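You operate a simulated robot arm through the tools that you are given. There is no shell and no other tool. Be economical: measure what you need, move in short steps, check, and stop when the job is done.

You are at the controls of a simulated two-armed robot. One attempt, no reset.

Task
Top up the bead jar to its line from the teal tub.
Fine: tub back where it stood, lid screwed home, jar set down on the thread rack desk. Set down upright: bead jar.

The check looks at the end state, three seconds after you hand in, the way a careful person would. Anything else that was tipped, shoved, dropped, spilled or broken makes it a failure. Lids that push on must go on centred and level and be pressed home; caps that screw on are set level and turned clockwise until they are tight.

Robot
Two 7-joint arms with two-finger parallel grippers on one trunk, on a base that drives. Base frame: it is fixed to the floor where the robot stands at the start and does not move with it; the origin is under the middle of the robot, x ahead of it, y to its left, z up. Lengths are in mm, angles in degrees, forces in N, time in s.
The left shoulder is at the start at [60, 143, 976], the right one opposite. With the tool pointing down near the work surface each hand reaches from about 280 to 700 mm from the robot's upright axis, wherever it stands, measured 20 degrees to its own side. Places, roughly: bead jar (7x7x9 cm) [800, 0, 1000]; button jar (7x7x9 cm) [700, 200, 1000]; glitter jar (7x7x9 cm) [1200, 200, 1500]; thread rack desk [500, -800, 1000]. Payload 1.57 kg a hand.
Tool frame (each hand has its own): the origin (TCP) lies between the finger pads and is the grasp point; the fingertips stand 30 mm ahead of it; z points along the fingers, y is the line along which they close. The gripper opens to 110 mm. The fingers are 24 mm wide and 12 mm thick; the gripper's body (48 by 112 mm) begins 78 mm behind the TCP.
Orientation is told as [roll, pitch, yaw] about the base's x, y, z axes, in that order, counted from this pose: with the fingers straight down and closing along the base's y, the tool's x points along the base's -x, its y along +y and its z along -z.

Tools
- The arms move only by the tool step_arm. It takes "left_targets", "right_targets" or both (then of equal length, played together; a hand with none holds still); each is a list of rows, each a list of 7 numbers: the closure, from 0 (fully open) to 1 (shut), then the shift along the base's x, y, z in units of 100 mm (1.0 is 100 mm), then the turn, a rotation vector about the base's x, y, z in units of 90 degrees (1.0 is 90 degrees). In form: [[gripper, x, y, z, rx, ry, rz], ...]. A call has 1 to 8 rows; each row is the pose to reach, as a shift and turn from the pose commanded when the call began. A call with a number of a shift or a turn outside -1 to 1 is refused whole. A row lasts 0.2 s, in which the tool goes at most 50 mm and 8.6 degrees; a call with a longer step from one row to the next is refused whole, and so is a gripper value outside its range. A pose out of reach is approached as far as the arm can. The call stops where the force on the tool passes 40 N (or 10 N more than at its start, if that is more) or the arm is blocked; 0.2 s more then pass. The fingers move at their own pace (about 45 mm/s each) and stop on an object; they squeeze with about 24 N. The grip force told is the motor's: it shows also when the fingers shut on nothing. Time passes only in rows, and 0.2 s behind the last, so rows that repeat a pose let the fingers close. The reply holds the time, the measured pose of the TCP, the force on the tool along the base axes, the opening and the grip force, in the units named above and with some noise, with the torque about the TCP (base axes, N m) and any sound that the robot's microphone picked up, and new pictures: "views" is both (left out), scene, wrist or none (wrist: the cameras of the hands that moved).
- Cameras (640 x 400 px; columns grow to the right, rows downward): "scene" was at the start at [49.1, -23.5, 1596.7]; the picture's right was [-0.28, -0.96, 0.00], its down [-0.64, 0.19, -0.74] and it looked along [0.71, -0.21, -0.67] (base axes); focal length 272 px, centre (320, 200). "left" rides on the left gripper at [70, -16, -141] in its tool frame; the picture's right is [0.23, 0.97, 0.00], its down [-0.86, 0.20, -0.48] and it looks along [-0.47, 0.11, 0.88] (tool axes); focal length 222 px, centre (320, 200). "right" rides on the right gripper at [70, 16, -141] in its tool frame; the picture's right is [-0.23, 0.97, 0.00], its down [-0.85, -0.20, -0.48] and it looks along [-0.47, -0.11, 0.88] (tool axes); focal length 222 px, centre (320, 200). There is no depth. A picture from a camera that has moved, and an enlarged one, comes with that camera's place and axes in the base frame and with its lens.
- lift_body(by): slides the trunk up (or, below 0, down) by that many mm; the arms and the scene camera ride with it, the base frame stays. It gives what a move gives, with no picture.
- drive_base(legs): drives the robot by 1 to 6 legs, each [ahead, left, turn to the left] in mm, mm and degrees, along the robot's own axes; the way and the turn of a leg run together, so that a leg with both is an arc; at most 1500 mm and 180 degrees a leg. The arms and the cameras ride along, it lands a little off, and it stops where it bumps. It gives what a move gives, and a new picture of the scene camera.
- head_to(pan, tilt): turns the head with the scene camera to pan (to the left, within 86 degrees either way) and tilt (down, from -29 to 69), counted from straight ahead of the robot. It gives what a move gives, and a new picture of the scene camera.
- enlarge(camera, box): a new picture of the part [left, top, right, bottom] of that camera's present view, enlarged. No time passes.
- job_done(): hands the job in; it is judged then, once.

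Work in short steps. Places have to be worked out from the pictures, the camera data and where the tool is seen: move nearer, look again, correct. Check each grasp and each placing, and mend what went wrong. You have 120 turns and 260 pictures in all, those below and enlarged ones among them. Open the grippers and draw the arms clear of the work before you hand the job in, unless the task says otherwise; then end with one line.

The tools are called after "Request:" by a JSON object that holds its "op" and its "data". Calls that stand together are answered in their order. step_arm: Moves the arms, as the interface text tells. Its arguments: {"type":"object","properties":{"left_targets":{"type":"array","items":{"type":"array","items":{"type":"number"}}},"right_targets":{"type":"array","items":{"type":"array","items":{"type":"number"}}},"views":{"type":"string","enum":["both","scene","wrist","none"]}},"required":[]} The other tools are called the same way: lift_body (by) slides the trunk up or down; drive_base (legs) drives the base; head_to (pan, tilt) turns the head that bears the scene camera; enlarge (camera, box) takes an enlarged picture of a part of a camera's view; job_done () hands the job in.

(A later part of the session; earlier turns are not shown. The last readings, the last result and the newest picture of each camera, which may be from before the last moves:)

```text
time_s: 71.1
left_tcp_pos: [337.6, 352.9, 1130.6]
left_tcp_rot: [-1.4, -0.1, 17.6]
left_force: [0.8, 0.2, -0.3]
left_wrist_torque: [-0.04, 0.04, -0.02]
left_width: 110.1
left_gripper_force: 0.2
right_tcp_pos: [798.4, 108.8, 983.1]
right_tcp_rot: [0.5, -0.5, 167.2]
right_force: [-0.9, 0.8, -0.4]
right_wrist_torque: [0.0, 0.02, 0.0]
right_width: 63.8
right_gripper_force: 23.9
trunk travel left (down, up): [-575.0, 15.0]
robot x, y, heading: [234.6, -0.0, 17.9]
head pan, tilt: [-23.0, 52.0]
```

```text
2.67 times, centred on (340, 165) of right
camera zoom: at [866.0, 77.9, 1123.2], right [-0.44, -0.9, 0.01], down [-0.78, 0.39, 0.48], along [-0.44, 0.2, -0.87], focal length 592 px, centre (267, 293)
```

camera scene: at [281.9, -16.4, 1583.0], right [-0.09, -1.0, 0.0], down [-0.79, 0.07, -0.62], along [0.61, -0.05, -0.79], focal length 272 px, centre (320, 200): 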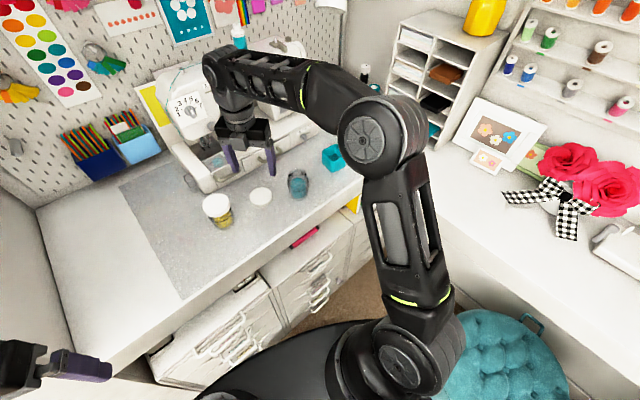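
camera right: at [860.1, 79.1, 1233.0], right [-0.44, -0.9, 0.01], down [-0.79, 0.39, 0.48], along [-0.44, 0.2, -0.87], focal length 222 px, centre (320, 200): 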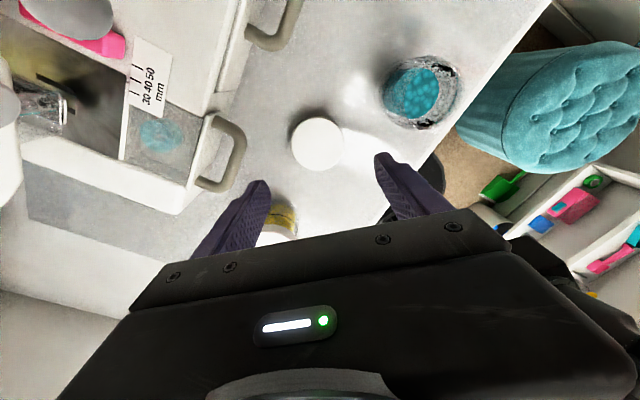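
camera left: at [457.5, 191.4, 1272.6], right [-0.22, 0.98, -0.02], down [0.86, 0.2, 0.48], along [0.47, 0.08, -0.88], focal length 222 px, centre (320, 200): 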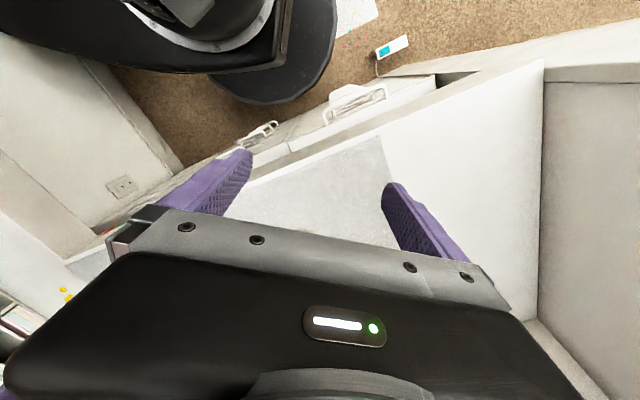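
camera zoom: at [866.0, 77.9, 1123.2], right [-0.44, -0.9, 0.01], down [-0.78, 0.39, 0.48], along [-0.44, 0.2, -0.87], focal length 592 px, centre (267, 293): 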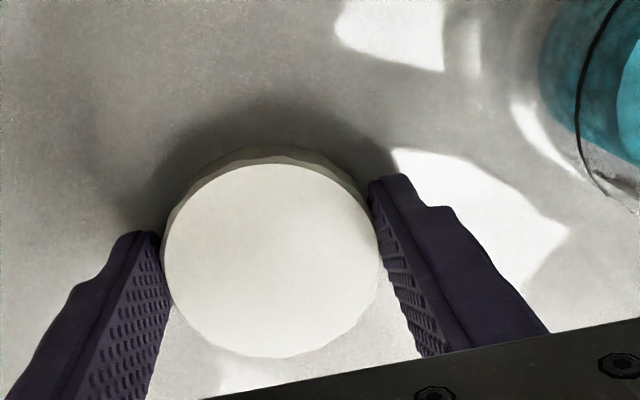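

The lid is gripped at 63.8 mm. I lift it 100 mm and at the same time bring the left hand toward the jar.

Request:
{"op": "step_arm", "data": {"left_targets": [[0, 0.33, -0.33, 0, 0.005, 0.002, -0.06], [0, 0.66, -0.66, 0, 0.01, 0.004, -0.12], [0, 0.99, -0.99, 0, 0.015, 0.005, -0.18]], "right_targets": [[1, 0, 0, 0.3, 0, 0, 0], [1, 0, 0, 0.7, 0, 0, 0], [1, 0, 0, 1.0, 0, 0, 0]], "views": "none"}}

Request:
{"op": "step_arm", "data": {"left_targets": [[0, 0.33, -0.33, 0, 0, 0, -0.06], [0, 0.66, -0.66, 0, 0, 0, -0.12], [0, 0.99, -0.99, 0, 0, 0, -0.182]], "views": "both"}}

```text
time_s: 71.9
left_tcp_pos: [437.5, 251.9, 1130.5]
left_tcp_rot: [0.0, 0.1, 1.4]
left_force: [0.5, 0.0, -0.6]
left_wrist_torque: [0.05, 0.01, -0.04]
left_width: 110.0
left_gripper_force: 0.1
right_tcp_pos: [800.3, 108.3, 1082.1]
right_tcp_rot: [0.5, -0.6, 167.1]
right_force: [-0.2, 0.3, 0.7]
right_wrist_torque: [-0.01, 0.02, -0.01]
right_width: 64.0
right_gripper_force: 23.9
trunk travel left (down, up): [-575.0, 15.0]
robot x, y, heading: [241.6, 0.0, 18.1]
head pan, tilt: [-23.0, 52.0]
```

```text
time_s: 72.7
left_tcp_pos: [538.3, 154.1, 1130.5]
left_tcp_rot: [0.1, 0.1, -14.9]
left_force: [0.7, -0.4, -0.1]
left_wrist_torque: [0.0, 0.06, -0.03]
left_width: 109.9
left_gripper_force: 0.0
right_tcp_pos: [799.8, 108.8, 1081.2]
right_tcp_rot: [0.7, -0.6, 167.2]
right_force: [0.2, 0.2, -0.9]
right_wrist_torque: [0.02, -0.01, -0.01]
right_width: 63.5
right_gripper_force: 24.2
trunk travel left (down, up): [-575.0, 15.0]
robot x, y, heading: [239.2, 2.6, 18.1]
head pan, tilt: [-23.0, 52.0]
camera scene: at [284.0, -16.4, 1582.9], right [-0.09, -1.0, 0.0], down [-0.79, 0.07, -0.61], along [0.61, -0.05, -0.79], focal length 272 px, centre (320, 200)
camera left: at [466.3, 157.0, 1272.6], right [0.03, 1.0, 0.0], down [0.88, -0.03, 0.48], along [0.48, -0.02, -0.88], focal length 222 px, centre (320, 200)
```

scene: 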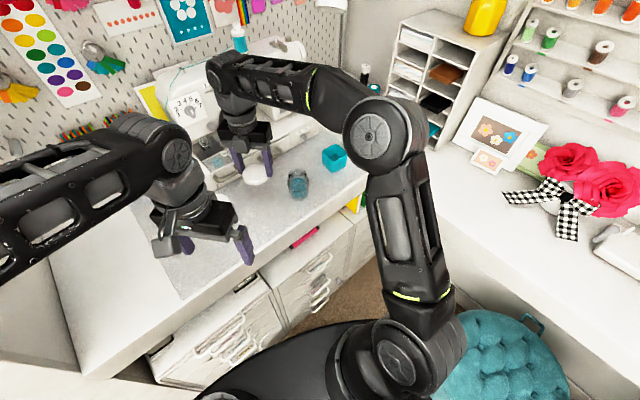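
left: 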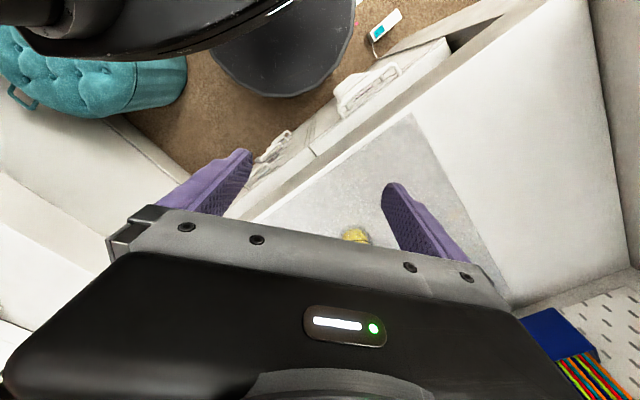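

Now I pitch the left hand to its side-grip pose while moving in.

Request:
{"op": "step_arm", "data": {"left_targets": [[0, 0.11, -0.08, 0, -0.0216, -0.0805, 0], [0, 0.23, -0.17, 0, -0.0431, -0.161, 0], [0, 0.35, -0.26, -0.05, -0.0647, -0.2415, 0], [0, 0.47, -0.35, -0.1, -0.0863, -0.322, 0], [0, 0.59, -0.44, -0.15, -0.1078, -0.4025, 0], [0, 0.71, -0.52, -0.2, -0.1294, -0.483, 0], [0, 0.83, -0.61, -0.25, -0.1509, -0.5635, 0], [0, 0.95, -0.7, -0.3, -0.1725, -0.644, 0]], "views": "none"}}

Request:
{"op": "step_arm", "data": {"left_targets": [[0, 0.3, -0.2, -0.25, 0, 0, 0], [0, 0.6, -0.4, -0.5, 0, 0, 0], [0, 0.84, -0.6, -0.63, 0, 0, 0]], "views": "both"}}

```text
time_s: 74.5
left_tcp_pos: [654.7, 74.8, 1112.7]
left_tcp_rot: [0.0, -59.8, -15.1]
left_force: [-0.4, -0.7, 1.3]
left_wrist_torque: [0.05, 0.0, 0.03]
left_width: 109.9
left_gripper_force: 0.0
left hand out of reach, approached as far as the arm can: row 7, 8
right_tcp_pos: [800.2, 107.9, 1081.4]
right_tcp_rot: [0.5, -0.5, 167.2]
right_force: [0.3, -0.2, -0.1]
right_wrist_torque: [0.04, -0.01, -0.01]
right_width: 63.9
right_gripper_force: 24.1
trunk travel left (down, up): [-575.0, 15.0]
robot x, y, heading: [236.0, -1.4, 18.2]
head pan, tilt: [-23.0, 52.0]
```

```text
time_s: 75.3
left_tcp_pos: [738.9, 15.9, 1050.7]
left_tcp_rot: [0.0, -59.8, -14.8]
left_force: [0.4, -0.1, 0.7]
left_wrist_torque: [-0.01, -0.01, 0.02]
left_width: 109.9
left_gripper_force: 0.2
right_tcp_pos: [799.4, 107.3, 1079.7]
right_tcp_rot: [0.5, -0.6, 167.1]
right_force: [0.3, -0.8, -0.3]
right_wrist_torque: [0.04, 0.02, -0.02]
right_width: 63.8
right_gripper_force: 24.0
trunk travel left (down, up): [-575.0, 15.0]
robot x, y, heading: [236.8, -1.6, 17.9]
head pan, tilt: [-23.0, 52.0]
camera scene: at [283.0, -17.3, 1582.9], right [-0.09, -1.0, 0.0], down [-0.79, 0.07, -0.61], along [0.61, -0.05, -0.79], focal length 272 px, centre (320, 200)
camera left: at [581.2, 41.0, 1061.4], right [0.14, 0.97, -0.2], down [0.07, 0.19, 0.98], along [0.99, -0.15, -0.04], focal length 222 px, centre (320, 200)
```

scene: 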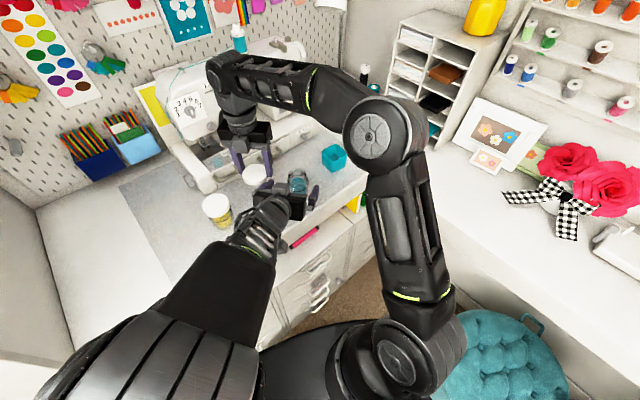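
left: 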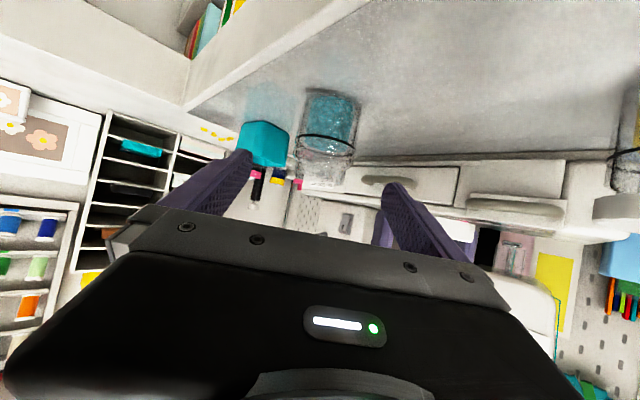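

The jar lies between the fingers' paths. I advance to the jar body and close.

Request:
{"op": "step_arm", "data": {"left_targets": [[0, 0.05, -0.01, -0.25, 0, 0, 0], [0, 0.35, -0.08, -0.46, 0, 0, 0], [0, 0.64, -0.145, -0.64, 0, 0, 0], [0.3, 0.64, -0.145, -0.64, 0, 0, 0], [0.45, 0.64, -0.145, -0.64, 0, 0, 0], [0.7, 0.64, -0.145, -0.64, 0, 0, 0], [1, 0.64, -0.145, -0.64, 0, 0, 0], [1, 0.64, -0.145, -0.64, 0, 0, 0]], "views": "wrist"}}

Request:
{"op": "enlarge", "data": {"camera": "left", "box": [200, 80, 440, 250]}}

Request:
{"op": "enlarge", "data": {"camera": "scene", "box": [210, 130, 350, 250]}}

```text
time_s: 77.1
left_tcp_pos: [802.5, 4.1, 987.4]
left_tcp_rot: [0.0, -59.9, -15.0]
left_force: [-0.7, 0.5, -0.5]
left_wrist_torque: [0.0, 0.0, 0.01]
left_width: 60.3
left_gripper_force: 23.9
right_tcp_pos: [799.2, 108.0, 1081.1]
right_tcp_rot: [0.5, -0.5, 167.2]
right_force: [0.1, -0.5, -0.2]
right_wrist_torque: [-0.01, 0.03, -0.01]
right_width: 63.8
right_gripper_force: 23.9
trunk travel left (down, up): [-575.0, 15.0]
robot x, y, heading: [237.0, -0.1, 18.1]
head pan, tilt: [-23.0, 52.0]
camera left: at [645.6, 28.5, 997.0], right [0.14, 0.97, -0.2], down [0.07, 0.19, 0.98], along [0.99, -0.15, -0.04], focal length 222 px, centre (320, 200)
```

left: 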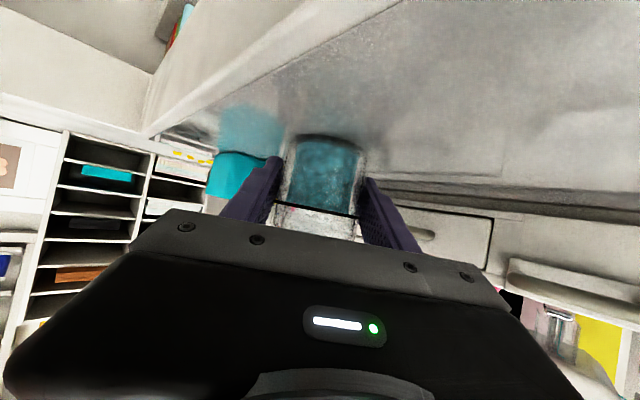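

```text
2.35 times, centred on (320, 165) of left
camera zoom: at [645.6, 28.5, 997.0], right [0.14, 0.97, -0.2], down [0.07, 0.19, 0.98], along [0.99, -0.15, -0.04], focal length 523 px, centre (320, 282)
```

zoom: 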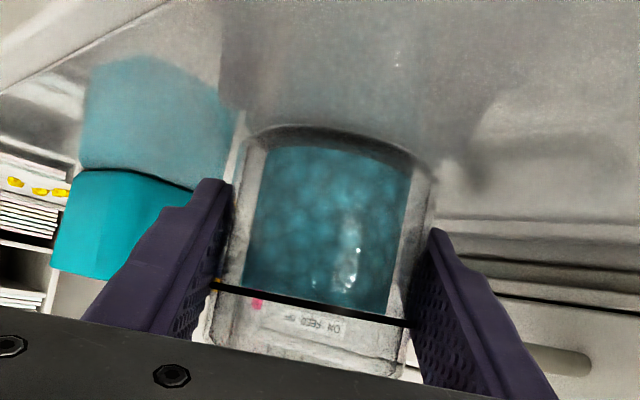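

```text
3.33 times, centred on (280, 190) of scene
camera zoom: at [282.1, -16.5, 1583.0], right [-0.09, -1.0, 0.0], down [-0.79, 0.07, -0.62], along [0.61, -0.05, -0.79], focal length 906 px, centre (453, 233)
```

zoom: 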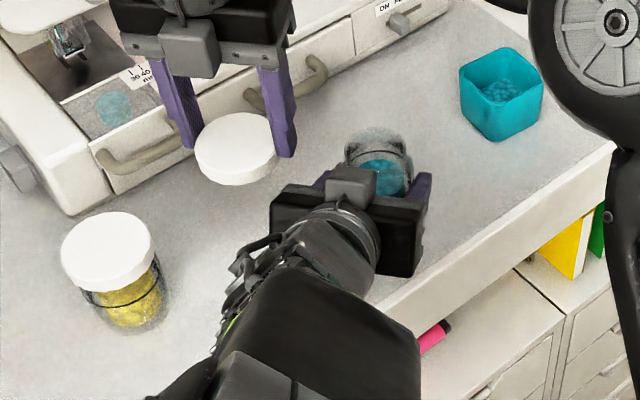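

The side view confirms the beads are exactly at the line. I bring the lid over the jar axis at height.

Request:
{"op": "step_arm", "data": {"right_targets": [[1, 0.01, -0.4, 0.03, 0, 0, 0], [1, 0.02, -0.8, 0.03, 0, 0, 0], [1, 0.025, -1.0, 0.03, 0, 0, 0]], "views": "none"}}

Request:
{"op": "step_arm", "data": {"right_targets": [[1, 0, -0.05, 0, 0, 0, 0], [1, 0, -0.05, 0, 0, 0, 0]], "views": "both"}}

Request:
{"op": "enlarge", "data": {"camera": "right", "box": [220, 90, 460, 240]}}

Request:
{"op": "enlarge", "data": {"camera": "scene", "box": [250, 150, 350, 230]}}

```text
time_s: 77.9
left_tcp_pos: [803.3, 2.5, 985.4]
left_tcp_rot: [0.0, -59.9, -15.0]
left_force: [0.1, -0.3, -0.4]
left_wrist_torque: [-0.01, 0.0, 0.0]
left_width: 60.5
left_gripper_force: 24.1
right_tcp_pos: [801.0, 7.6, 1083.3]
right_tcp_rot: [0.6, -0.5, 167.2]
right_force: [0.6, 0.0, 0.0]
right_wrist_torque: [0.01, -0.01, 0.01]
right_width: 63.8
right_gripper_force: 23.7
trunk travel left (down, up): [-575.0, 15.0]
robot x, y, heading: [238.2, -0.1, 18.1]
head pan, tilt: [-23.0, 52.0]
```

```text
time_s: 78.5
left_tcp_pos: [801.8, 2.7, 986.2]
left_tcp_rot: [0.0, -59.9, -15.0]
left_force: [0.3, 0.2, 0.8]
left_wrist_torque: [0.0, 0.01, -0.06]
left_width: 60.2
left_gripper_force: 24.1
right_tcp_pos: [799.7, 3.6, 1083.5]
right_tcp_rot: [0.5, -0.5, 167.2]
right_force: [-0.1, 0.0, -0.3]
right_wrist_torque: [-0.01, -0.04, -0.02]
right_width: 64.0
right_gripper_force: 24.4
trunk travel left (down, up): [-575.0, 15.0]
robot x, y, heading: [238.7, -0.9, 18.1]
head pan, tilt: [-23.0, 52.0]
camera scene: at [282.2, -16.3, 1583.0], right [-0.09, -1.0, 0.0], down [-0.79, 0.07, -0.62], along [0.61, -0.05, -0.79], focal length 272 px, centre (320, 200)
camera right: at [867.9, -27.2, 1223.9], right [-0.44, -0.9, 0.01], down [-0.78, 0.39, 0.48], along [-0.44, 0.2, -0.87], focal length 222 px, centre (320, 200)
```

scene: 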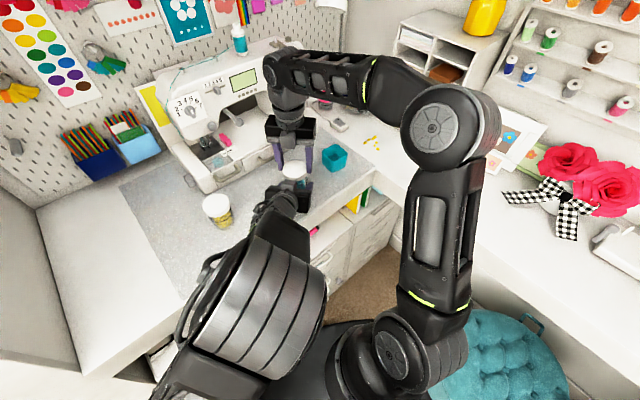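
right: 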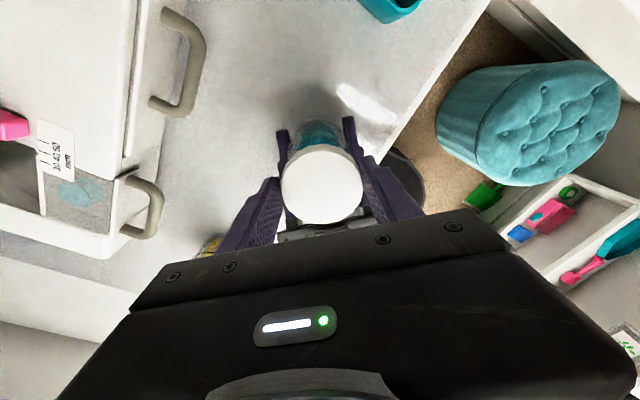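

```text
2.67 times, centred on (340, 165) of right
camera zoom: at [867.9, -27.2, 1223.9], right [-0.44, -0.9, 0.01], down [-0.78, 0.39, 0.48], along [-0.44, 0.2, -0.87], focal length 592 px, centre (267, 293)
```

zoom: 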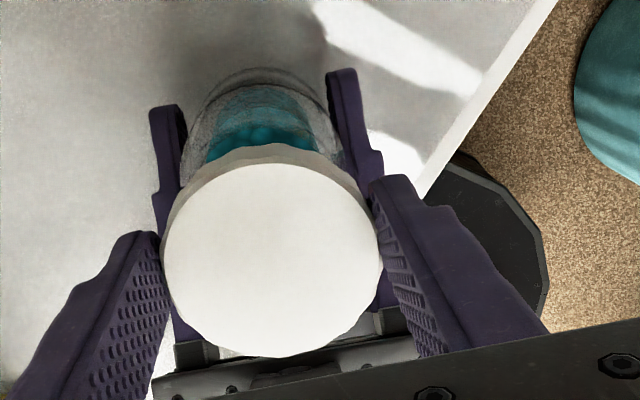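

```text
5.00 times, centred on (300, 190) of scene
camera zoom: at [282.2, -16.3, 1583.0], right [-0.09, -1.0, 0.0], down [-0.79, 0.07, -0.62], along [0.61, -0.05, -0.79], focal length 1359 px, centre (420, 250)
```

zoom: 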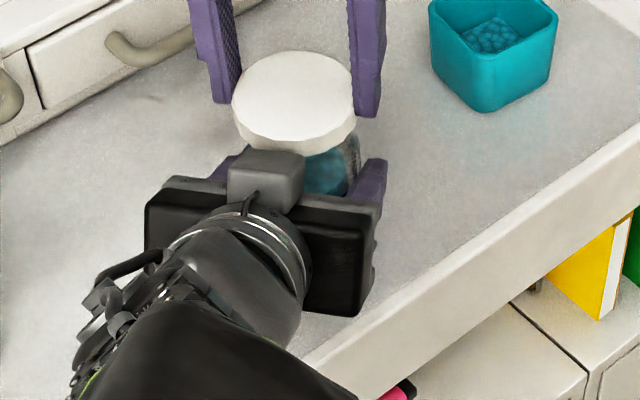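

The lid centre (803,3) agrees with the jar axis. I lower it gently toward the threads.

Request:
{"op": "step_arm", "data": {"right_targets": [[1, 0, 0, -0.12, 0, 0, 0], [1, 0, 0, -0.2, 0, 0, 0], [1, 0, 0, -0.25, 0, 0, 0]], "views": "none"}}

Request:
{"op": "enlarge", "data": {"camera": "scene", "box": [270, 150, 330, 210]}}

```text
time_s: 79.3
left_tcp_pos: [802.4, 3.1, 986.1]
left_tcp_rot: [0.1, -59.8, -15.1]
left_force: [6.9, 0.9, -7.5]
left_wrist_torque: [-0.17, 0.15, 0.02]
left_width: 60.4
left_gripper_force: 24.2
right_tcp_pos: [801.1, 4.7, 1060.9]
right_tcp_rot: [0.3, -0.4, 167.0]
right_force: [-4.7, -1.2, 20.9]
right_wrist_torque: [-0.06, -0.03, -0.03]
right_width: 64.2
right_gripper_force: 23.5
trunk travel left (down, up): [-575.0, 15.0]
robot x, y, heading: [237.4, 3.9, 17.7]
head pan, tilt: [-23.0, 52.0]
```

```text
6.67 times, centred on (300, 180) of scene
camera zoom: at [281.2, -16.5, 1583.3], right [-0.09, -1.0, 0.0], down [-0.78, 0.07, -0.62], along [0.61, -0.05, -0.79], focal length 1812 px, centre (453, 333)
```

zoom: 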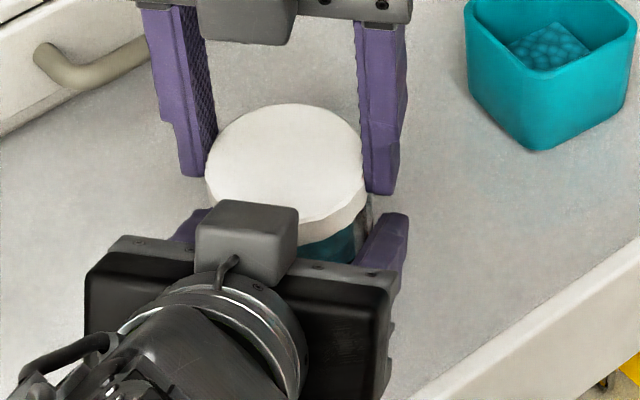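

Contact at 21 N with the lid level. I ease off a little and turn clockwise, following down.

Request:
{"op": "step_arm", "data": {"right_targets": [[1, 0, 0, 0.008, 0, 0, -0.09], [1, 0, 0, 0.008, 0, 0, -0.18], [1, 0, 0, 0.006, 0, 0, -0.27], [1, 0, 0, 0.004, 0, 0, -0.36], [1, 0, 0, 0.002, 0, 0, -0.45], [1, 0, 0, 0.0, 0, 0, -0.54], [1, 0, 0, -0.002, 0, 0, -0.63], [1, 0, 0, -0.004, 0, 0, -0.72]], "views": "none"}}

```text
time_s: 81.1
left_tcp_pos: [802.1, 1.9, 986.7]
left_tcp_rot: [0.1, -60.0, -15.1]
left_force: [-5.2, -5.1, -9.0]
left_wrist_torque: [0.2, -0.25, -0.15]
left_width: 60.4
left_gripper_force: 24.1
right_tcp_pos: [800.1, 2.3, 1059.9]
right_tcp_rot: [0.4, -0.5, 102.1]
right_force: [4.6, 2.7, 15.9]
right_wrist_torque: [-0.12, -0.17, 0.09]
right_width: 63.9
right_gripper_force: 23.7
trunk travel left (down, up): [-575.0, 15.0]
robot x, y, heading: [232.8, -0.3, 18.0]
head pan, tilt: [-23.0, 52.0]
```

Force is steady and torque small; the thread may be catching. I continue turning clockwise.

Request:
{"op": "step_arm", "data": {"right_targets": [[1, 0, 0, 0, 0, 0, -0.09], [1, 0, 0, -0.002, 0, 0, -0.18], [1, 0, 0, -0.004, 0, 0, -0.27], [1, 0, 0, -0.006, 0, 0, -0.36], [1, 0, 0, -0.008, 0, 0, -0.45], [1, 0, 0, -0.01, 0, 0, -0.54], [1, 0, 0, -0.012, 0, 0, -0.63], [1, 0, 0, -0.014, 0, 0, -0.72]], "views": "none"}}

```text
time_s: 82.5
left_tcp_pos: [802.2, 6.8, 986.0]
left_tcp_rot: [0.0, -60.0, -14.4]
left_force: [-4.0, 1.3, 1.9]
left_wrist_torque: [-0.23, -0.41, -0.17]
left_width: 60.3
left_gripper_force: 23.5
right_tcp_pos: [801.7, -0.6, 1058.3]
right_tcp_rot: [0.3, -0.4, 57.1]
right_force: [0.7, -2.0, 6.6]
right_wrist_torque: [0.08, 0.3, 0.09]
right_width: 63.9
right_gripper_force: 24.0
trunk travel left (down, up): [-575.0, 15.0]
robot x, y, heading: [236.8, -2.5, 18.0]
head pan, tilt: [-23.0, 52.0]
stopped in row 6 (right hand): the force on the tool passed its limit (the readings are from after the stop); the commanded pose is now the measured one
```

It stopped on force at yaw 57. I look whether a right finger touches the left gripper block.

Request:
{"op": "enlarge", "data": {"camera": "right", "box": [220, 60, 500, 240]}}

Request:
{"op": "enlarge", "data": {"camera": "scene", "box": [270, 150, 330, 210]}}

```text
2.22 times, centred on (360, 150) of right
camera zoom: at [751.0, -51.5, 1199.6], right [-0.69, 0.72, 0.01], down [0.63, 0.61, 0.48], along [0.34, 0.34, -0.88], focal length 494 px, centre (231, 311)
```

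zoom: 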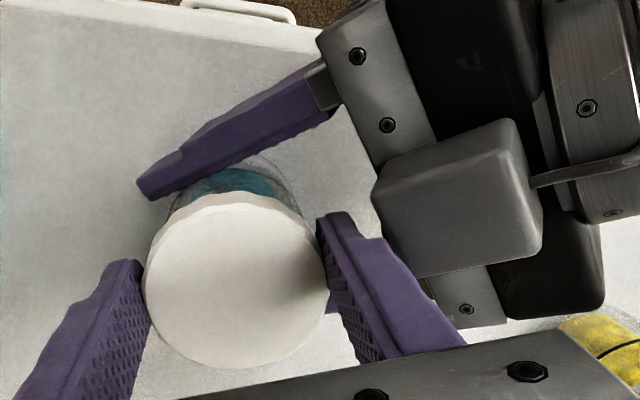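

```text
6.67 times, centred on (300, 180) of scene
camera zoom: at [280.8, -16.5, 1582.9], right [-0.09, -1.0, 0.0], down [-0.78, 0.07, -0.62], along [0.61, -0.05, -0.79], focal length 1812 px, centre (453, 333)
```

zoom: 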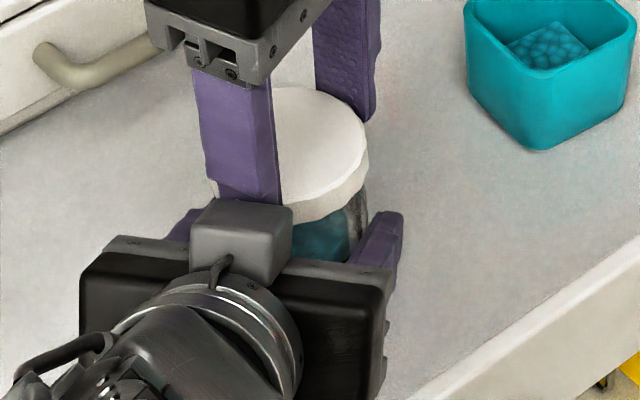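

The right finger is rubbing the left gripper's block. I open the left slightly and back it off 8 mm along its approach, then regrip, with the lid kept held on the jar.

Request:
{"op": "step_arm", "data": {"left_targets": [[0.33, 0, 0, 0, 0, 0, 0], [0.33, 0, 0, 0, 0, 0, 0], [0.33, -0.04, -0.01, 0, 0, 0, -0.003], [0.33, -0.08, -0.02, 0, 0, 0, -0.006], [0.33, -0.08, -0.02, 0, 0, 0, -0.006]], "views": "none"}}

Request:
{"op": "enlarge", "data": {"camera": "left", "box": [180, 60, 460, 250]}}

Request:
{"op": "enlarge", "data": {"camera": "right", "box": [220, 60, 500, 240]}}

```text
time_s: 83.7
left_tcp_pos: [795.7, 3.2, 987.1]
left_tcp_rot: [0.0, -59.8, -15.0]
left_force: [-1.0, -0.1, -0.5]
left_wrist_torque: [-0.03, -0.03, 0.01]
left_width: 73.7
left_gripper_force: 0.0
right_tcp_pos: [802.4, 0.3, 1058.6]
right_tcp_rot: [0.4, -0.3, 57.2]
right_force: [0.2, 0.2, -0.9]
right_wrist_torque: [-0.02, 0.01, 0.0]
right_width: 63.7
right_gripper_force: 24.0
trunk travel left (down, up): [-575.0, 15.0]
robot x, y, heading: [238.2, 0.3, 17.7]
head pan, tilt: [-23.0, 52.0]
```

```text
2.11 times, centred on (320, 155) of left
camera zoom: at [638.3, 29.8, 997.7], right [0.14, 0.97, -0.2], down [0.07, 0.19, 0.98], along [0.99, -0.15, -0.04], focal length 468 px, centre (320, 295)
```

zoom: 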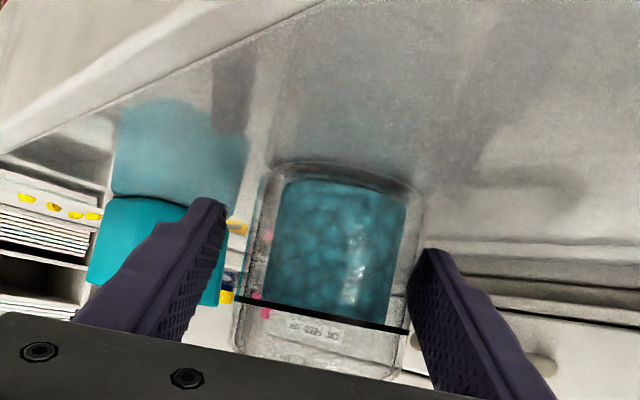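

```text
2.22 times, centred on (360, 150) of right
camera zoom: at [751.8, -51.3, 1198.6], right [-0.69, 0.72, 0.01], down [0.63, 0.61, 0.48], along [0.34, 0.34, -0.88], focal length 494 px, centre (231, 311)
```

zoom: 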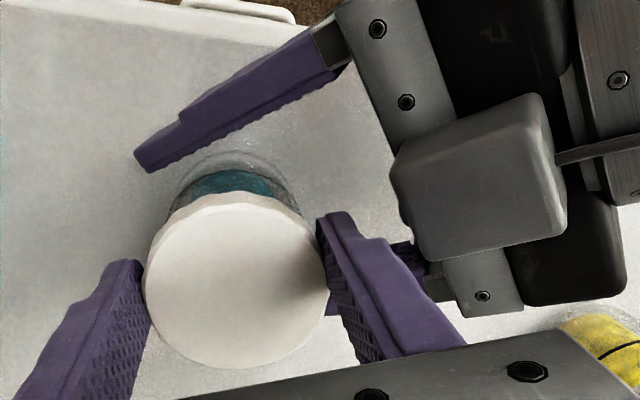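

The block now clears. I regrip the jar body with a 2 mm lateral correction.

Request:
{"op": "step_arm", "data": {"left_targets": [[0.33, 0, 0.02, 0, 0, 0, 0], [0.45, 0, 0.02, 0, 0, 0, 0], [1, 0, 0.02, 0, 0, 0, 0], [1, 0, 0.02, 0, 0, 0, 0]], "views": "none"}}

Request:
{"op": "step_arm", "data": {"right_targets": [[1, 0, 0, -0.005, 0, 0, -0.09], [1, 0, 0, -0.01, 0, 0, -0.18], [1, 0, 0, -0.015, 0, 0, -0.27], [1, 0, 0, -0.02, 0, 0, -0.36], [1, 0, 0, -0.022, 0, 0, -0.45], [1, 0, 0, -0.024, 0, 0, -0.54], [1, 0, 0, -0.026, 0, 0, -0.63], [1, 0, 0, -0.028, 0, 0, -0.72]], "views": "none"}}

```text
time_s: 84.7
left_tcp_pos: [794.7, 7.3, 985.6]
left_tcp_rot: [-0.1, -59.8, -14.8]
left_force: [1.5, 3.2, 0.7]
left_wrist_torque: [-0.03, 0.02, 0.0]
left_width: 60.5
left_gripper_force: 24.2
right_tcp_pos: [801.3, 1.0, 1058.5]
right_tcp_rot: [0.3, -0.3, 57.1]
right_force: [-1.1, -1.7, -0.3]
right_wrist_torque: [-0.07, 0.02, 0.02]
right_width: 64.0
right_gripper_force: 24.5
trunk travel left (down, up): [-575.0, 15.0]
robot x, y, heading: [236.9, 1.5, 18.0]
head pan, tilt: [-23.0, 52.0]
```

```text
time_s: 86.5
left_tcp_pos: [794.1, 5.4, 987.5]
left_tcp_rot: [-0.2, -59.8, -15.1]
left_force: [14.5, -2.4, 2.1]
left_wrist_torque: [0.13, 0.33, -0.09]
left_width: 60.2
left_gripper_force: 24.1
right_tcp_pos: [800.6, 1.9, 1054.3]
right_tcp_rot: [0.6, -0.4, -7.7]
right_force: [-12.5, 4.1, 1.9]
right_wrist_torque: [0.15, 0.4, 0.22]
right_width: 64.1
right_gripper_force: 24.0
trunk travel left (down, up): [-575.0, 15.0]
robot x, y, heading: [238.9, -0.3, 17.8]
head pan, tilt: [-23.0, 52.0]
```

The lid is winding down on the thread (z 1054, no vertical load). I continue clockwise.

Request:
{"op": "step_arm", "data": {"right_targets": [[1, 0, 0, -0.001, 0, 0, -0.09], [1, 0, 0, -0.003, 0, 0, -0.18], [1, 0, 0, -0.005, 0, 0, -0.27], [1, 0, 0, -0.007, 0, 0, -0.36], [1, 0, 0, -0.009, 0, 0, -0.45], [1, 0, 0, -0.01, 0, 0, -0.54], [1, 0, 0, -0.011, 0, 0, -0.63]], "views": "wrist"}}

```text
time_s: 88.1
left_tcp_pos: [793.0, 3.7, 986.2]
left_tcp_rot: [-0.2, -59.8, -15.3]
left_force: [-4.5, -21.8, 6.2]
left_wrist_torque: [0.58, -0.48, -0.42]
left_width: 61.1
left_gripper_force: 23.7
right_tcp_pos: [802.6, 2.1, 1055.7]
right_tcp_rot: [0.8, -0.3, -64.5]
right_force: [5.5, 21.9, 4.9]
right_wrist_torque: [0.66, -0.21, 0.25]
right_width: 63.9
right_gripper_force: 23.5
trunk travel left (down, up): [-575.0, 15.0]
robot x, y, heading: [237.5, -4.5, 17.9]
head pan, tilt: [-23.0, 52.0]
camera right: at [786.1, 70.9, 1196.2], right [0.98, 0.21, 0.01], down [0.18, -0.86, 0.48], along [0.12, -0.47, -0.88], focal length 222 px, centre (320, 200)
```

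right: 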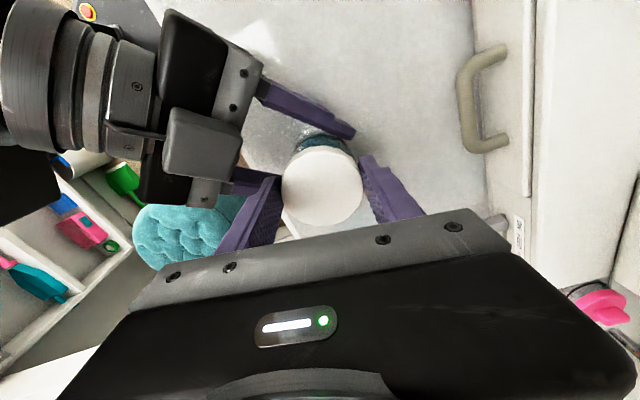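

The lid has turned 232° and side force built up from an off-centre grip. I release, let forces settle, rise and unwind for a centred second stroke.

Request:
{"op": "step_arm", "data": {"right_targets": [[0.28, 0, 0, 0, 0, 0, 0], [0.28, 0, 0, 0, 0, 0, 0], [0.28, 0, 0, 0.2, 0, 0, 0], [0.2, 0, 0, 0.38, 0, 0, 0]], "views": "wrist"}}

Request:
{"op": "enlarge", "data": {"camera": "scene", "box": [270, 150, 330, 210]}}

Request:
{"op": "enlarge", "data": {"camera": "left", "box": [180, 60, 460, 250]}}

```text
time_s: 89.1
left_tcp_pos: [795.0, 6.9, 985.2]
left_tcp_rot: [0.0, -59.7, -15.1]
left_force: [0.8, 0.6, 0.1]
left_wrist_torque: [0.0, 0.01, 0.0]
left_width: 60.4
left_gripper_force: 23.6
right_tcp_pos: [801.5, -0.8, 1090.5]
right_tcp_rot: [0.3, -0.4, -64.5]
right_force: [-1.5, -0.5, 0.5]
right_wrist_torque: [-0.01, 0.01, -0.02]
right_width: 88.1
right_gripper_force: 0.1
trunk travel left (down, up): [-575.0, 15.0]
robot x, y, heading: [242.5, 0.8, 18.2]
head pan, tilt: [-23.0, 52.0]
camera right: at [786.6, 68.9, 1231.8], right [0.98, 0.22, 0.01], down [0.19, -0.86, 0.48], along [0.11, -0.47, -0.88], focal length 222 px, centre (320, 200)
```

right: 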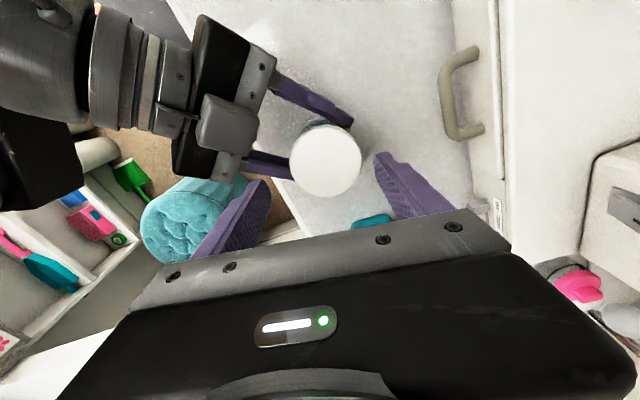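

```text
6.67 times, centred on (300, 180) of scene
camera zoom: at [282.2, -16.6, 1582.9], right [-0.09, -1.0, 0.0], down [-0.79, 0.07, -0.62], along [0.61, -0.05, -0.79], focal length 1812 px, centre (453, 333)
```

zoom: 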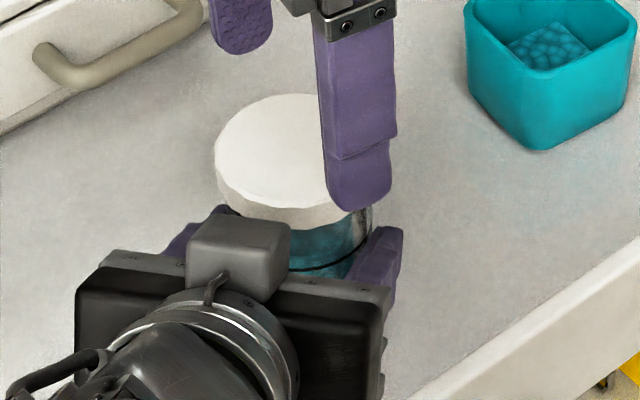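

```text
2.11 times, centred on (320, 155) of left
camera zoom: at [638.1, 32.4, 996.8], right [0.14, 0.97, -0.2], down [0.07, 0.19, 0.98], along [0.99, -0.15, -0.04], focal length 468 px, centre (320, 295)
```

zoom: 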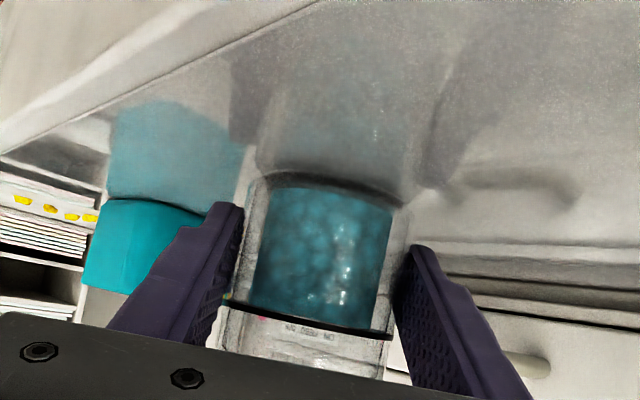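

The lid sits level; its centre reads about (804,5). I unwind the wrist counter-clockwise above it.

Request:
{"op": "step_arm", "data": {"right_targets": [[0.36, 0.02, 0.05, 0.03, 0, 0, 0.095], [0.36, 0.02, 0.05, 0.03, 0, 0, 0.19], [0.36, 0.02, 0.05, 0.03, 0, 0, 0.285], [0.36, 0.02, 0.05, 0.03, 0, 0, 0.38], [0.36, 0.02, 0.05, 0.03, 0, 0, 0.475], [0.36, 0.02, 0.05, 0.03, 0, 0, 0.57], [0.36, 0.02, 0.05, 0.03, 0, 0, 0.665], [0.36, 0.02, 0.05, 0.03, 0, 0, 0.76]], "views": "none"}}

Request:
{"op": "step_arm", "data": {"right_targets": [[0.36, 0, 0, 0, 0, 0, 0.095], [0.36, 0, 0, 0, 0, 0, 0.19], [0.36, 0, 0, 0, 0, 0, 0.285], [0.36, 0, 0, 0, 0, 0, 0.38], [0.36, 0, 0, 0, 0, 0, 0.475], [0.36, 0, 0, 0, 0, 0, 0.57], [0.36, 0, 0, 0, 0, 0, 0.665], [0.36, 0, 0, 0, 0, 0, 0.76]], "views": "none"}}

Request:
{"op": "step_arm", "data": {"right_targets": [[0.25, 0, 0, 0, 0, 0, 0.095], [0.25, 0, 0, 0, 0, 0, 0.19], [0.25, 0, 0, 0, 0, 0, 0.285]], "views": "none"}}

Request:
{"op": "enlarge", "data": {"camera": "right", "box": [220, 60, 500, 240]}}

```text
time_s: 90.9
left_tcp_pos: [794.8, 5.9, 985.0]
left_tcp_rot: [-0.1, -59.8, -15.1]
left_force: [0.0, -0.4, 0.0]
left_wrist_torque: [-0.01, 0.03, -0.04]
left_width: 60.0
left_gripper_force: 24.1
right_tcp_pos: [803.1, 5.6, 1095.2]
right_tcp_rot: [0.4, -0.2, 4.3]
right_force: [0.0, -0.5, 1.0]
right_wrist_torque: [-0.04, 0.02, 0.0]
right_width: 70.5
right_gripper_force: 0.0
trunk travel left (down, up): [-575.0, 15.0]
robot x, y, heading: [233.4, 0.5, 17.9]
head pan, tilt: [-23.0, 52.0]
```

```text
time_s: 92.7
left_tcp_pos: [795.2, 6.3, 985.9]
left_tcp_rot: [-0.1, -59.8, -15.0]
left_force: [0.0, 0.1, 0.4]
left_wrist_torque: [0.0, 0.0, 0.0]
left_width: 60.2
left_gripper_force: 23.2
right_tcp_pos: [803.5, 6.0, 1095.8]
right_tcp_rot: [0.5, -0.3, 72.6]
right_force: [0.1, -0.2, 0.8]
right_wrist_torque: [-0.01, 0.0, -0.02]
right_width: 70.5
right_gripper_force: 0.0
trunk travel left (down, up): [-575.0, 15.0]
robot x, y, heading: [237.7, 2.9, 18.2]
head pan, tilt: [-23.0, 52.0]
```

```text
time_s: 93.5
left_tcp_pos: [795.1, 7.3, 987.3]
left_tcp_rot: [-0.1, -59.7, -15.1]
left_force: [1.2, -0.3, 0.3]
left_wrist_torque: [-0.01, 0.02, 0.01]
left_width: 60.5
left_gripper_force: 24.4
right_tcp_pos: [804.0, 5.7, 1094.9]
right_tcp_rot: [0.4, -0.4, 98.2]
right_force: [-0.3, -0.6, 0.3]
right_wrist_torque: [0.02, -0.01, 0.01]
right_width: 82.2
right_gripper_force: 0.1
trunk travel left (down, up): [-575.0, 15.0]
robot x, y, heading: [237.7, 0.3, 18.1]
head pan, tilt: [-23.0, 52.0]
```

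```text
2.22 times, centred on (360, 150) of right
camera zoom: at [799.7, -67.9, 1235.3], right [-1.0, 0.09, 0.01], down [0.08, 0.87, 0.48], along [0.03, 0.48, -0.88], focal length 494 px, centre (231, 311)
```

zoom: 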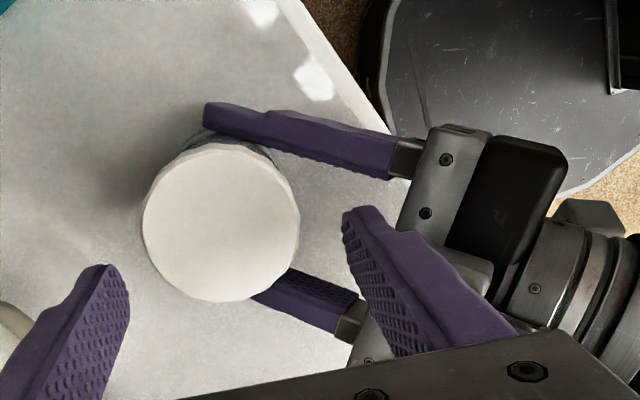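

Combining both views gives the lid centre near (808,2). I shift there, descend and grip again.

Request:
{"op": "step_arm", "data": {"right_targets": [[0.25, 0.04, -0.035, -0.2, 0, 0, 0], [0.25, 0.04, -0.035, -0.41, 0, 0, 0], [0.4, 0.04, -0.035, -0.41, 0, 0, 0], [0.6, 0.04, -0.035, -0.41, 0, 0, 0], [1, 0.04, -0.035, -0.41, 0, 0, 0], [1, 0.04, -0.035, -0.41, 0, 0, 0]], "views": "wrist"}}

```text
time_s: 94.9
left_tcp_pos: [795.7, 6.4, 985.7]
left_tcp_rot: [-0.1, -59.9, -15.0]
left_force: [-1.5, 0.6, 1.0]
left_wrist_torque: [0.02, -0.08, 0.02]
left_width: 60.3
left_gripper_force: 23.8
right_tcp_pos: [807.5, 1.9, 1053.9]
right_tcp_rot: [0.5, -0.3, 98.0]
right_force: [2.4, 1.2, -1.3]
right_wrist_torque: [-0.04, -0.08, -0.01]
right_width: 64.1
right_gripper_force: 24.4
trunk travel left (down, up): [-575.0, 15.0]
robot x, y, heading: [236.9, 0.4, 18.1]
head pan, tilt: [-23.0, 52.0]
camera right: at [803.7, -71.3, 1194.6], right [-1.0, 0.09, 0.01], down [0.08, 0.87, 0.48], along [0.04, 0.48, -0.88], focal length 222 px, centre (320, 200)
```

right: 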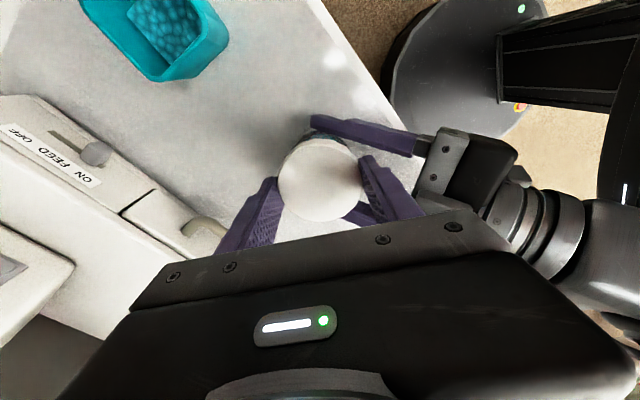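

The grip is centred (2 N). I turn clockwise again.

Request:
{"op": "step_arm", "data": {"right_targets": [[1, 0, 0, 0, 0, 0, -0.09], [1, 0, 0, -0.002, 0, 0, -0.18], [1, 0, 0, -0.003, 0, 0, -0.27], [1, 0, 0, -0.004, 0, 0, -0.36], [1, 0, 0, -0.005, 0, 0, -0.45], [1, 0, 0, -0.006, 0, 0, -0.54], [1, 0, 0, -0.007, 0, 0, -0.63], [1, 0, 0, -0.008, 0, 0, -0.72]], "views": "none"}}

```text
time_s: 96.7
left_tcp_pos: [794.8, 6.8, 986.9]
left_tcp_rot: [-0.3, -59.8, -14.9]
left_force: [15.2, 2.7, -4.1]
left_wrist_torque: [0.16, 0.25, 0.01]
left_width: 60.3
left_gripper_force: 24.4
right_tcp_pos: [807.7, 1.7, 1052.6]
right_tcp_rot: [0.6, -0.2, 33.1]
right_force: [-15.5, -2.8, 2.9]
right_wrist_torque: [-0.35, 0.8, 0.05]
right_width: 63.8
right_gripper_force: 23.9
trunk travel left (down, up): [-575.0, 15.0]
robot x, y, heading: [231.2, -1.3, 17.6]
head pan, tilt: [-23.0, 52.0]
```

Torque is still low. I keep turning with a 2 mm relief toward the side force.

Request:
{"op": "step_arm", "data": {"right_targets": [[1, -0.01, 0, 0, 0, 0, -0.09], [1, -0.02, 0, -0.002, 0, 0, -0.18], [1, -0.02, 0, -0.003, 0, 0, -0.27], [1, -0.02, 0, -0.004, 0, 0, -0.36], [1, -0.02, 0, -0.005, 0, 0, -0.45], [1, -0.02, 0, -0.006, 0, 0, -0.54], [1, -0.02, 0, -0.007, 0, 0, -0.63], [1, -0.02, 0, -0.008, 0, 0, -0.72]], "views": "none"}}

```text
time_s: 98.5
left_tcp_pos: [795.2, 6.2, 986.6]
left_tcp_rot: [-0.1, -59.7, -15.2]
left_force: [-7.2, -0.5, 1.6]
left_wrist_torque: [0.51, -0.43, -0.07]
left_width: 60.6
left_gripper_force: 24.5
right_tcp_pos: [806.5, 3.1, 1051.8]
right_tcp_rot: [0.5, -0.4, -31.6]
right_force: [7.0, 1.9, -3.3]
right_wrist_torque: [-0.49, -0.07, 0.04]
right_width: 64.0
right_gripper_force: 23.6
trunk travel left (down, up): [-575.0, 15.0]
robot x, y, heading: [236.9, -0.3, 18.4]
head pan, tilt: [-23.0, 52.0]
```

Not tight yet. I continue clockwise, following down a little.

Request:
{"op": "step_arm", "data": {"right_targets": [[1, 0, 0, -0.004, 0, 0, -0.09], [1, 0, 0, -0.006, 0, 0, -0.18], [1, 0, 0, -0.008, 0, 0, -0.27], [1, 0, 0, -0.01, 0, 0, -0.36], [1, 0, 0, -0.012, 0, 0, -0.45], [1, 0, 0, -0.014, 0, 0, -0.54]], "views": "wrist"}}

```text
time_s: 99.9
left_tcp_pos: [794.4, 5.8, 984.6]
left_tcp_rot: [0.0, -59.7, -14.9]
left_force: [-9.6, -4.4, -3.8]
left_wrist_torque: [0.57, -0.5, -0.12]
left_width: 60.3
left_gripper_force: 24.6
right_tcp_pos: [806.5, 2.7, 1051.5]
right_tcp_rot: [0.3, -0.3, -80.4]
right_force: [9.9, 4.5, 1.7]
right_wrist_torque: [-0.21, -0.08, -0.01]
right_width: 63.9
right_gripper_force: 24.0
trunk travel left (down, up): [-575.0, 15.0]
robot x, y, heading: [236.0, -2.7, 17.8]
head pan, tilt: [-23.0, 52.0]
camera right: at [810.2, 73.7, 1192.1], right [1.0, -0.06, 0.01], down [-0.06, -0.87, 0.48], along [-0.02, -0.48, -0.88], focal length 222 px, centre (320, 200)
```

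right: 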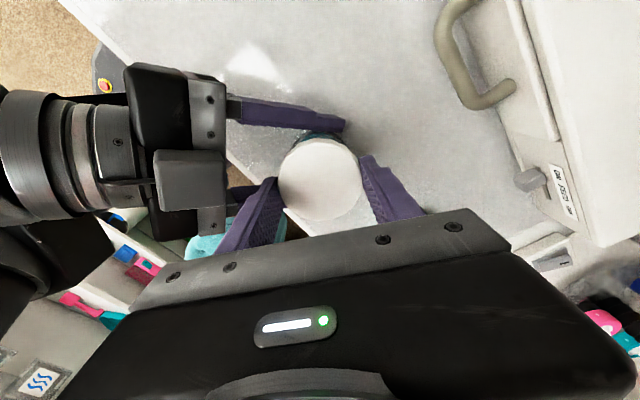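

Torque is still about zero; I keep turning while the wrist has range.

Request:
{"op": "step_arm", "data": {"right_targets": [[1, 0, 0, -0.003, 0, 0, -0.09], [1, 0, 0, -0.005, 0, 0, -0.18], [1, 0, 0, -0.007, 0, 0, -0.27], [1, 0, 0, -0.009, 0, 0, -0.36], [1, 0, 0, -0.011, 0, 0, -0.45], [1, 0, 0, -0.013, 0, 0, -0.54]], "views": "none"}}

Request:
{"op": "enlarge", "data": {"camera": "scene", "box": [260, 140, 340, 220]}}

```text
time_s: 101.3
left_tcp_pos: [795.1, 6.0, 986.4]
left_tcp_rot: [0.0, -59.8, -14.9]
left_force: [-3.7, -6.6, -10.3]
left_wrist_torque: [0.47, -0.35, -0.13]
left_width: 60.3
left_gripper_force: 23.7
right_tcp_pos: [805.3, 2.7, 1050.0]
right_tcp_rot: [0.3, -0.3, -128.9]
right_force: [4.8, 6.1, 9.3]
right_wrist_torque: [-0.03, 0.25, 0.01]
right_width: 63.7
right_gripper_force: 24.2
trunk travel left (down, up): [-575.0, 15.0]
robot x, y, heading: [238.7, -1.5, 18.1]
head pan, tilt: [-23.0, 52.0]
```

```text
5.00 times, centred on (300, 180) of scene
camera zoom: at [282.1, -16.5, 1583.0], right [-0.09, -1.0, 0.0], down [-0.79, 0.07, -0.62], along [0.61, -0.05, -0.79], focal length 1359 px, centre (420, 300)
```

zoom: 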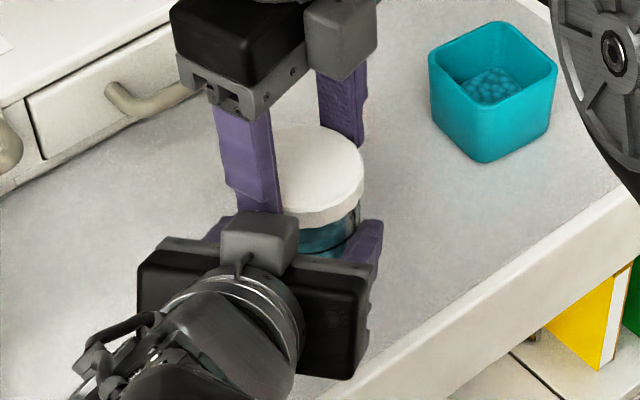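

Little torque yet, but the lid has gone down about 10 mm in all. I test by a gentle 3 mm pull whether it is threaded.

Request:
{"op": "step_arm", "data": {"right_targets": [[1, 0, 0, 0.02, 0, 0, 0], [1, 0, 0, 0.04, 0, 0, 0]], "views": "none"}}

```text
time_s: 101.9
left_tcp_pos: [795.1, 5.0, 987.1]
left_tcp_rot: [-0.3, -60.1, -15.0]
left_force: [-8.2, -8.5, 4.4]
left_wrist_torque: [0.49, -0.16, -0.13]
left_width: 60.2
left_gripper_force: 23.8
right_tcp_pos: [806.6, 1.4, 1053.9]
right_tcp_rot: [0.3, -0.4, -128.7]
right_force: [8.9, 8.1, -4.8]
right_wrist_torque: [0.05, -0.45, 0.01]
right_width: 64.0
right_gripper_force: 24.2
trunk travel left (down, up): [-575.0, 15.0]
robot x, y, heading: [236.9, -2.3, 18.1]
head pan, tilt: [-23.0, 52.0]
```

Request:
{"op": "step_arm", "data": {"right_targets": [[1, 0, 0, 0.02, 0, 0, 0], [1, 0, 0, 0.03, 0, 0, 0]], "views": "none"}}

Request:
{"op": "enlarge", "data": {"camera": "left", "box": [180, 60, 460, 250]}}

```text
time_s: 102.5
left_tcp_pos: [796.1, 5.6, 987.4]
left_tcp_rot: [-0.3, -60.0, -14.9]
left_force: [-8.2, -8.3, 17.4]
left_wrist_torque: [0.33, -0.55, -0.13]
left_width: 60.7
left_gripper_force: 23.9
right_tcp_pos: [805.6, 1.0, 1056.6]
right_tcp_rot: [0.3, -0.5, -128.6]
right_force: [8.4, 8.9, -18.6]
right_wrist_torque: [0.19, -0.23, 0.05]
right_width: 64.0
right_gripper_force: 24.0
trunk travel left (down, up): [-575.0, 15.0]
robot x, y, heading: [235.4, -2.3, 18.1]
head pan, tilt: [-23.0, 52.0]
```

```text
2.11 times, centred on (320, 155) of left
camera zoom: at [639.3, 31.4, 998.6], right [0.15, 0.97, -0.2], down [0.06, 0.19, 0.98], along [0.99, -0.16, -0.03], focal length 468 px, centre (320, 295)
```

zoom: 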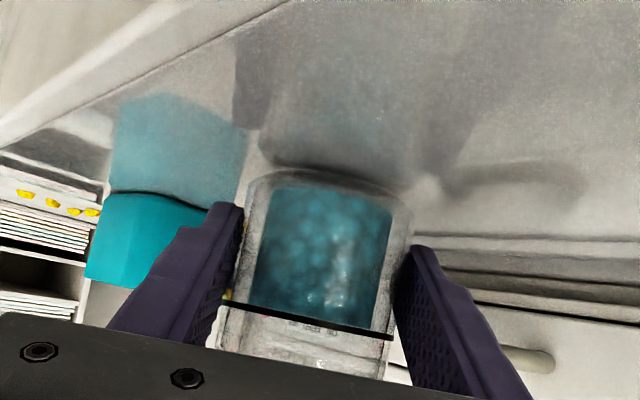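

It is threaded (19 N pull resisted). I go back down and keep turning clockwise.

Request:
{"op": "step_arm", "data": {"right_targets": [[1, 0, 0, -0.035, 0, 0, 0], [1, 0, 0, -0.045, 0, 0, -0.09], [1, 0, 0, -0.047, 0, 0, -0.18], [1, 0, 0, -0.05, 0, 0, -0.27], [1, 0, 0, -0.05, 0, 0, -0.36]], "views": "none"}}

```text
time_s: 103.7
left_tcp_pos: [794.1, 5.9, 984.9]
left_tcp_rot: [-0.1, -59.7, -15.2]
left_force: [3.7, -7.1, -4.5]
left_wrist_torque: [0.72, 0.01, -0.58]
left_width: 60.5
left_gripper_force: 23.6
right_tcp_pos: [807.0, 2.9, 1051.2]
right_tcp_rot: [0.4, -0.2, -161.0]
right_force: [-2.3, 7.8, 1.8]
right_wrist_torque: [-0.19, 0.25, 0.47]
right_width: 64.1
right_gripper_force: 23.9
trunk travel left (down, up): [-575.0, 15.0]
robot x, y, heading: [238.2, -0.6, 17.8]
head pan, tilt: [-23.0, 52.0]
```

Torque rose to 0.47 N·m: it is tightening. I turn a bit further to set it tight.

Request:
{"op": "step_arm", "data": {"right_targets": [[1, 0, 0, 0, 0, 0, -0.06], [1, 0, 0, 0, 0, 0, -0.12], [1, 0, 0, 0, 0, 0, -0.18]], "views": "none"}}

```text
time_s: 104.7
left_tcp_pos: [788.6, 17.8, 978.1]
left_tcp_rot: [0.4, -58.6, -14.2]
left_force: [0.3, -3.5, 2.6]
left_wrist_torque: [0.18, 0.2, 0.15]
left_width: 0.3
left_gripper_force: 21.3
right_tcp_pos: [815.0, -17.5, 1087.7]
right_tcp_rot: [-6.2, 1.7, 179.7]
right_force: [-0.4, -0.2, 0.7]
right_wrist_torque: [-0.03, -0.09, -0.03]
right_width: 0.1
right_gripper_force: 21.3
trunk travel left (down, up): [-575.0, 15.0]
robot x, y, heading: [238.0, 1.8, 18.1]
head pan, tilt: [-23.0, 52.0]
stopped in row 3 (right hand): the arm was blocked; the commanded pose is now the measured one
```

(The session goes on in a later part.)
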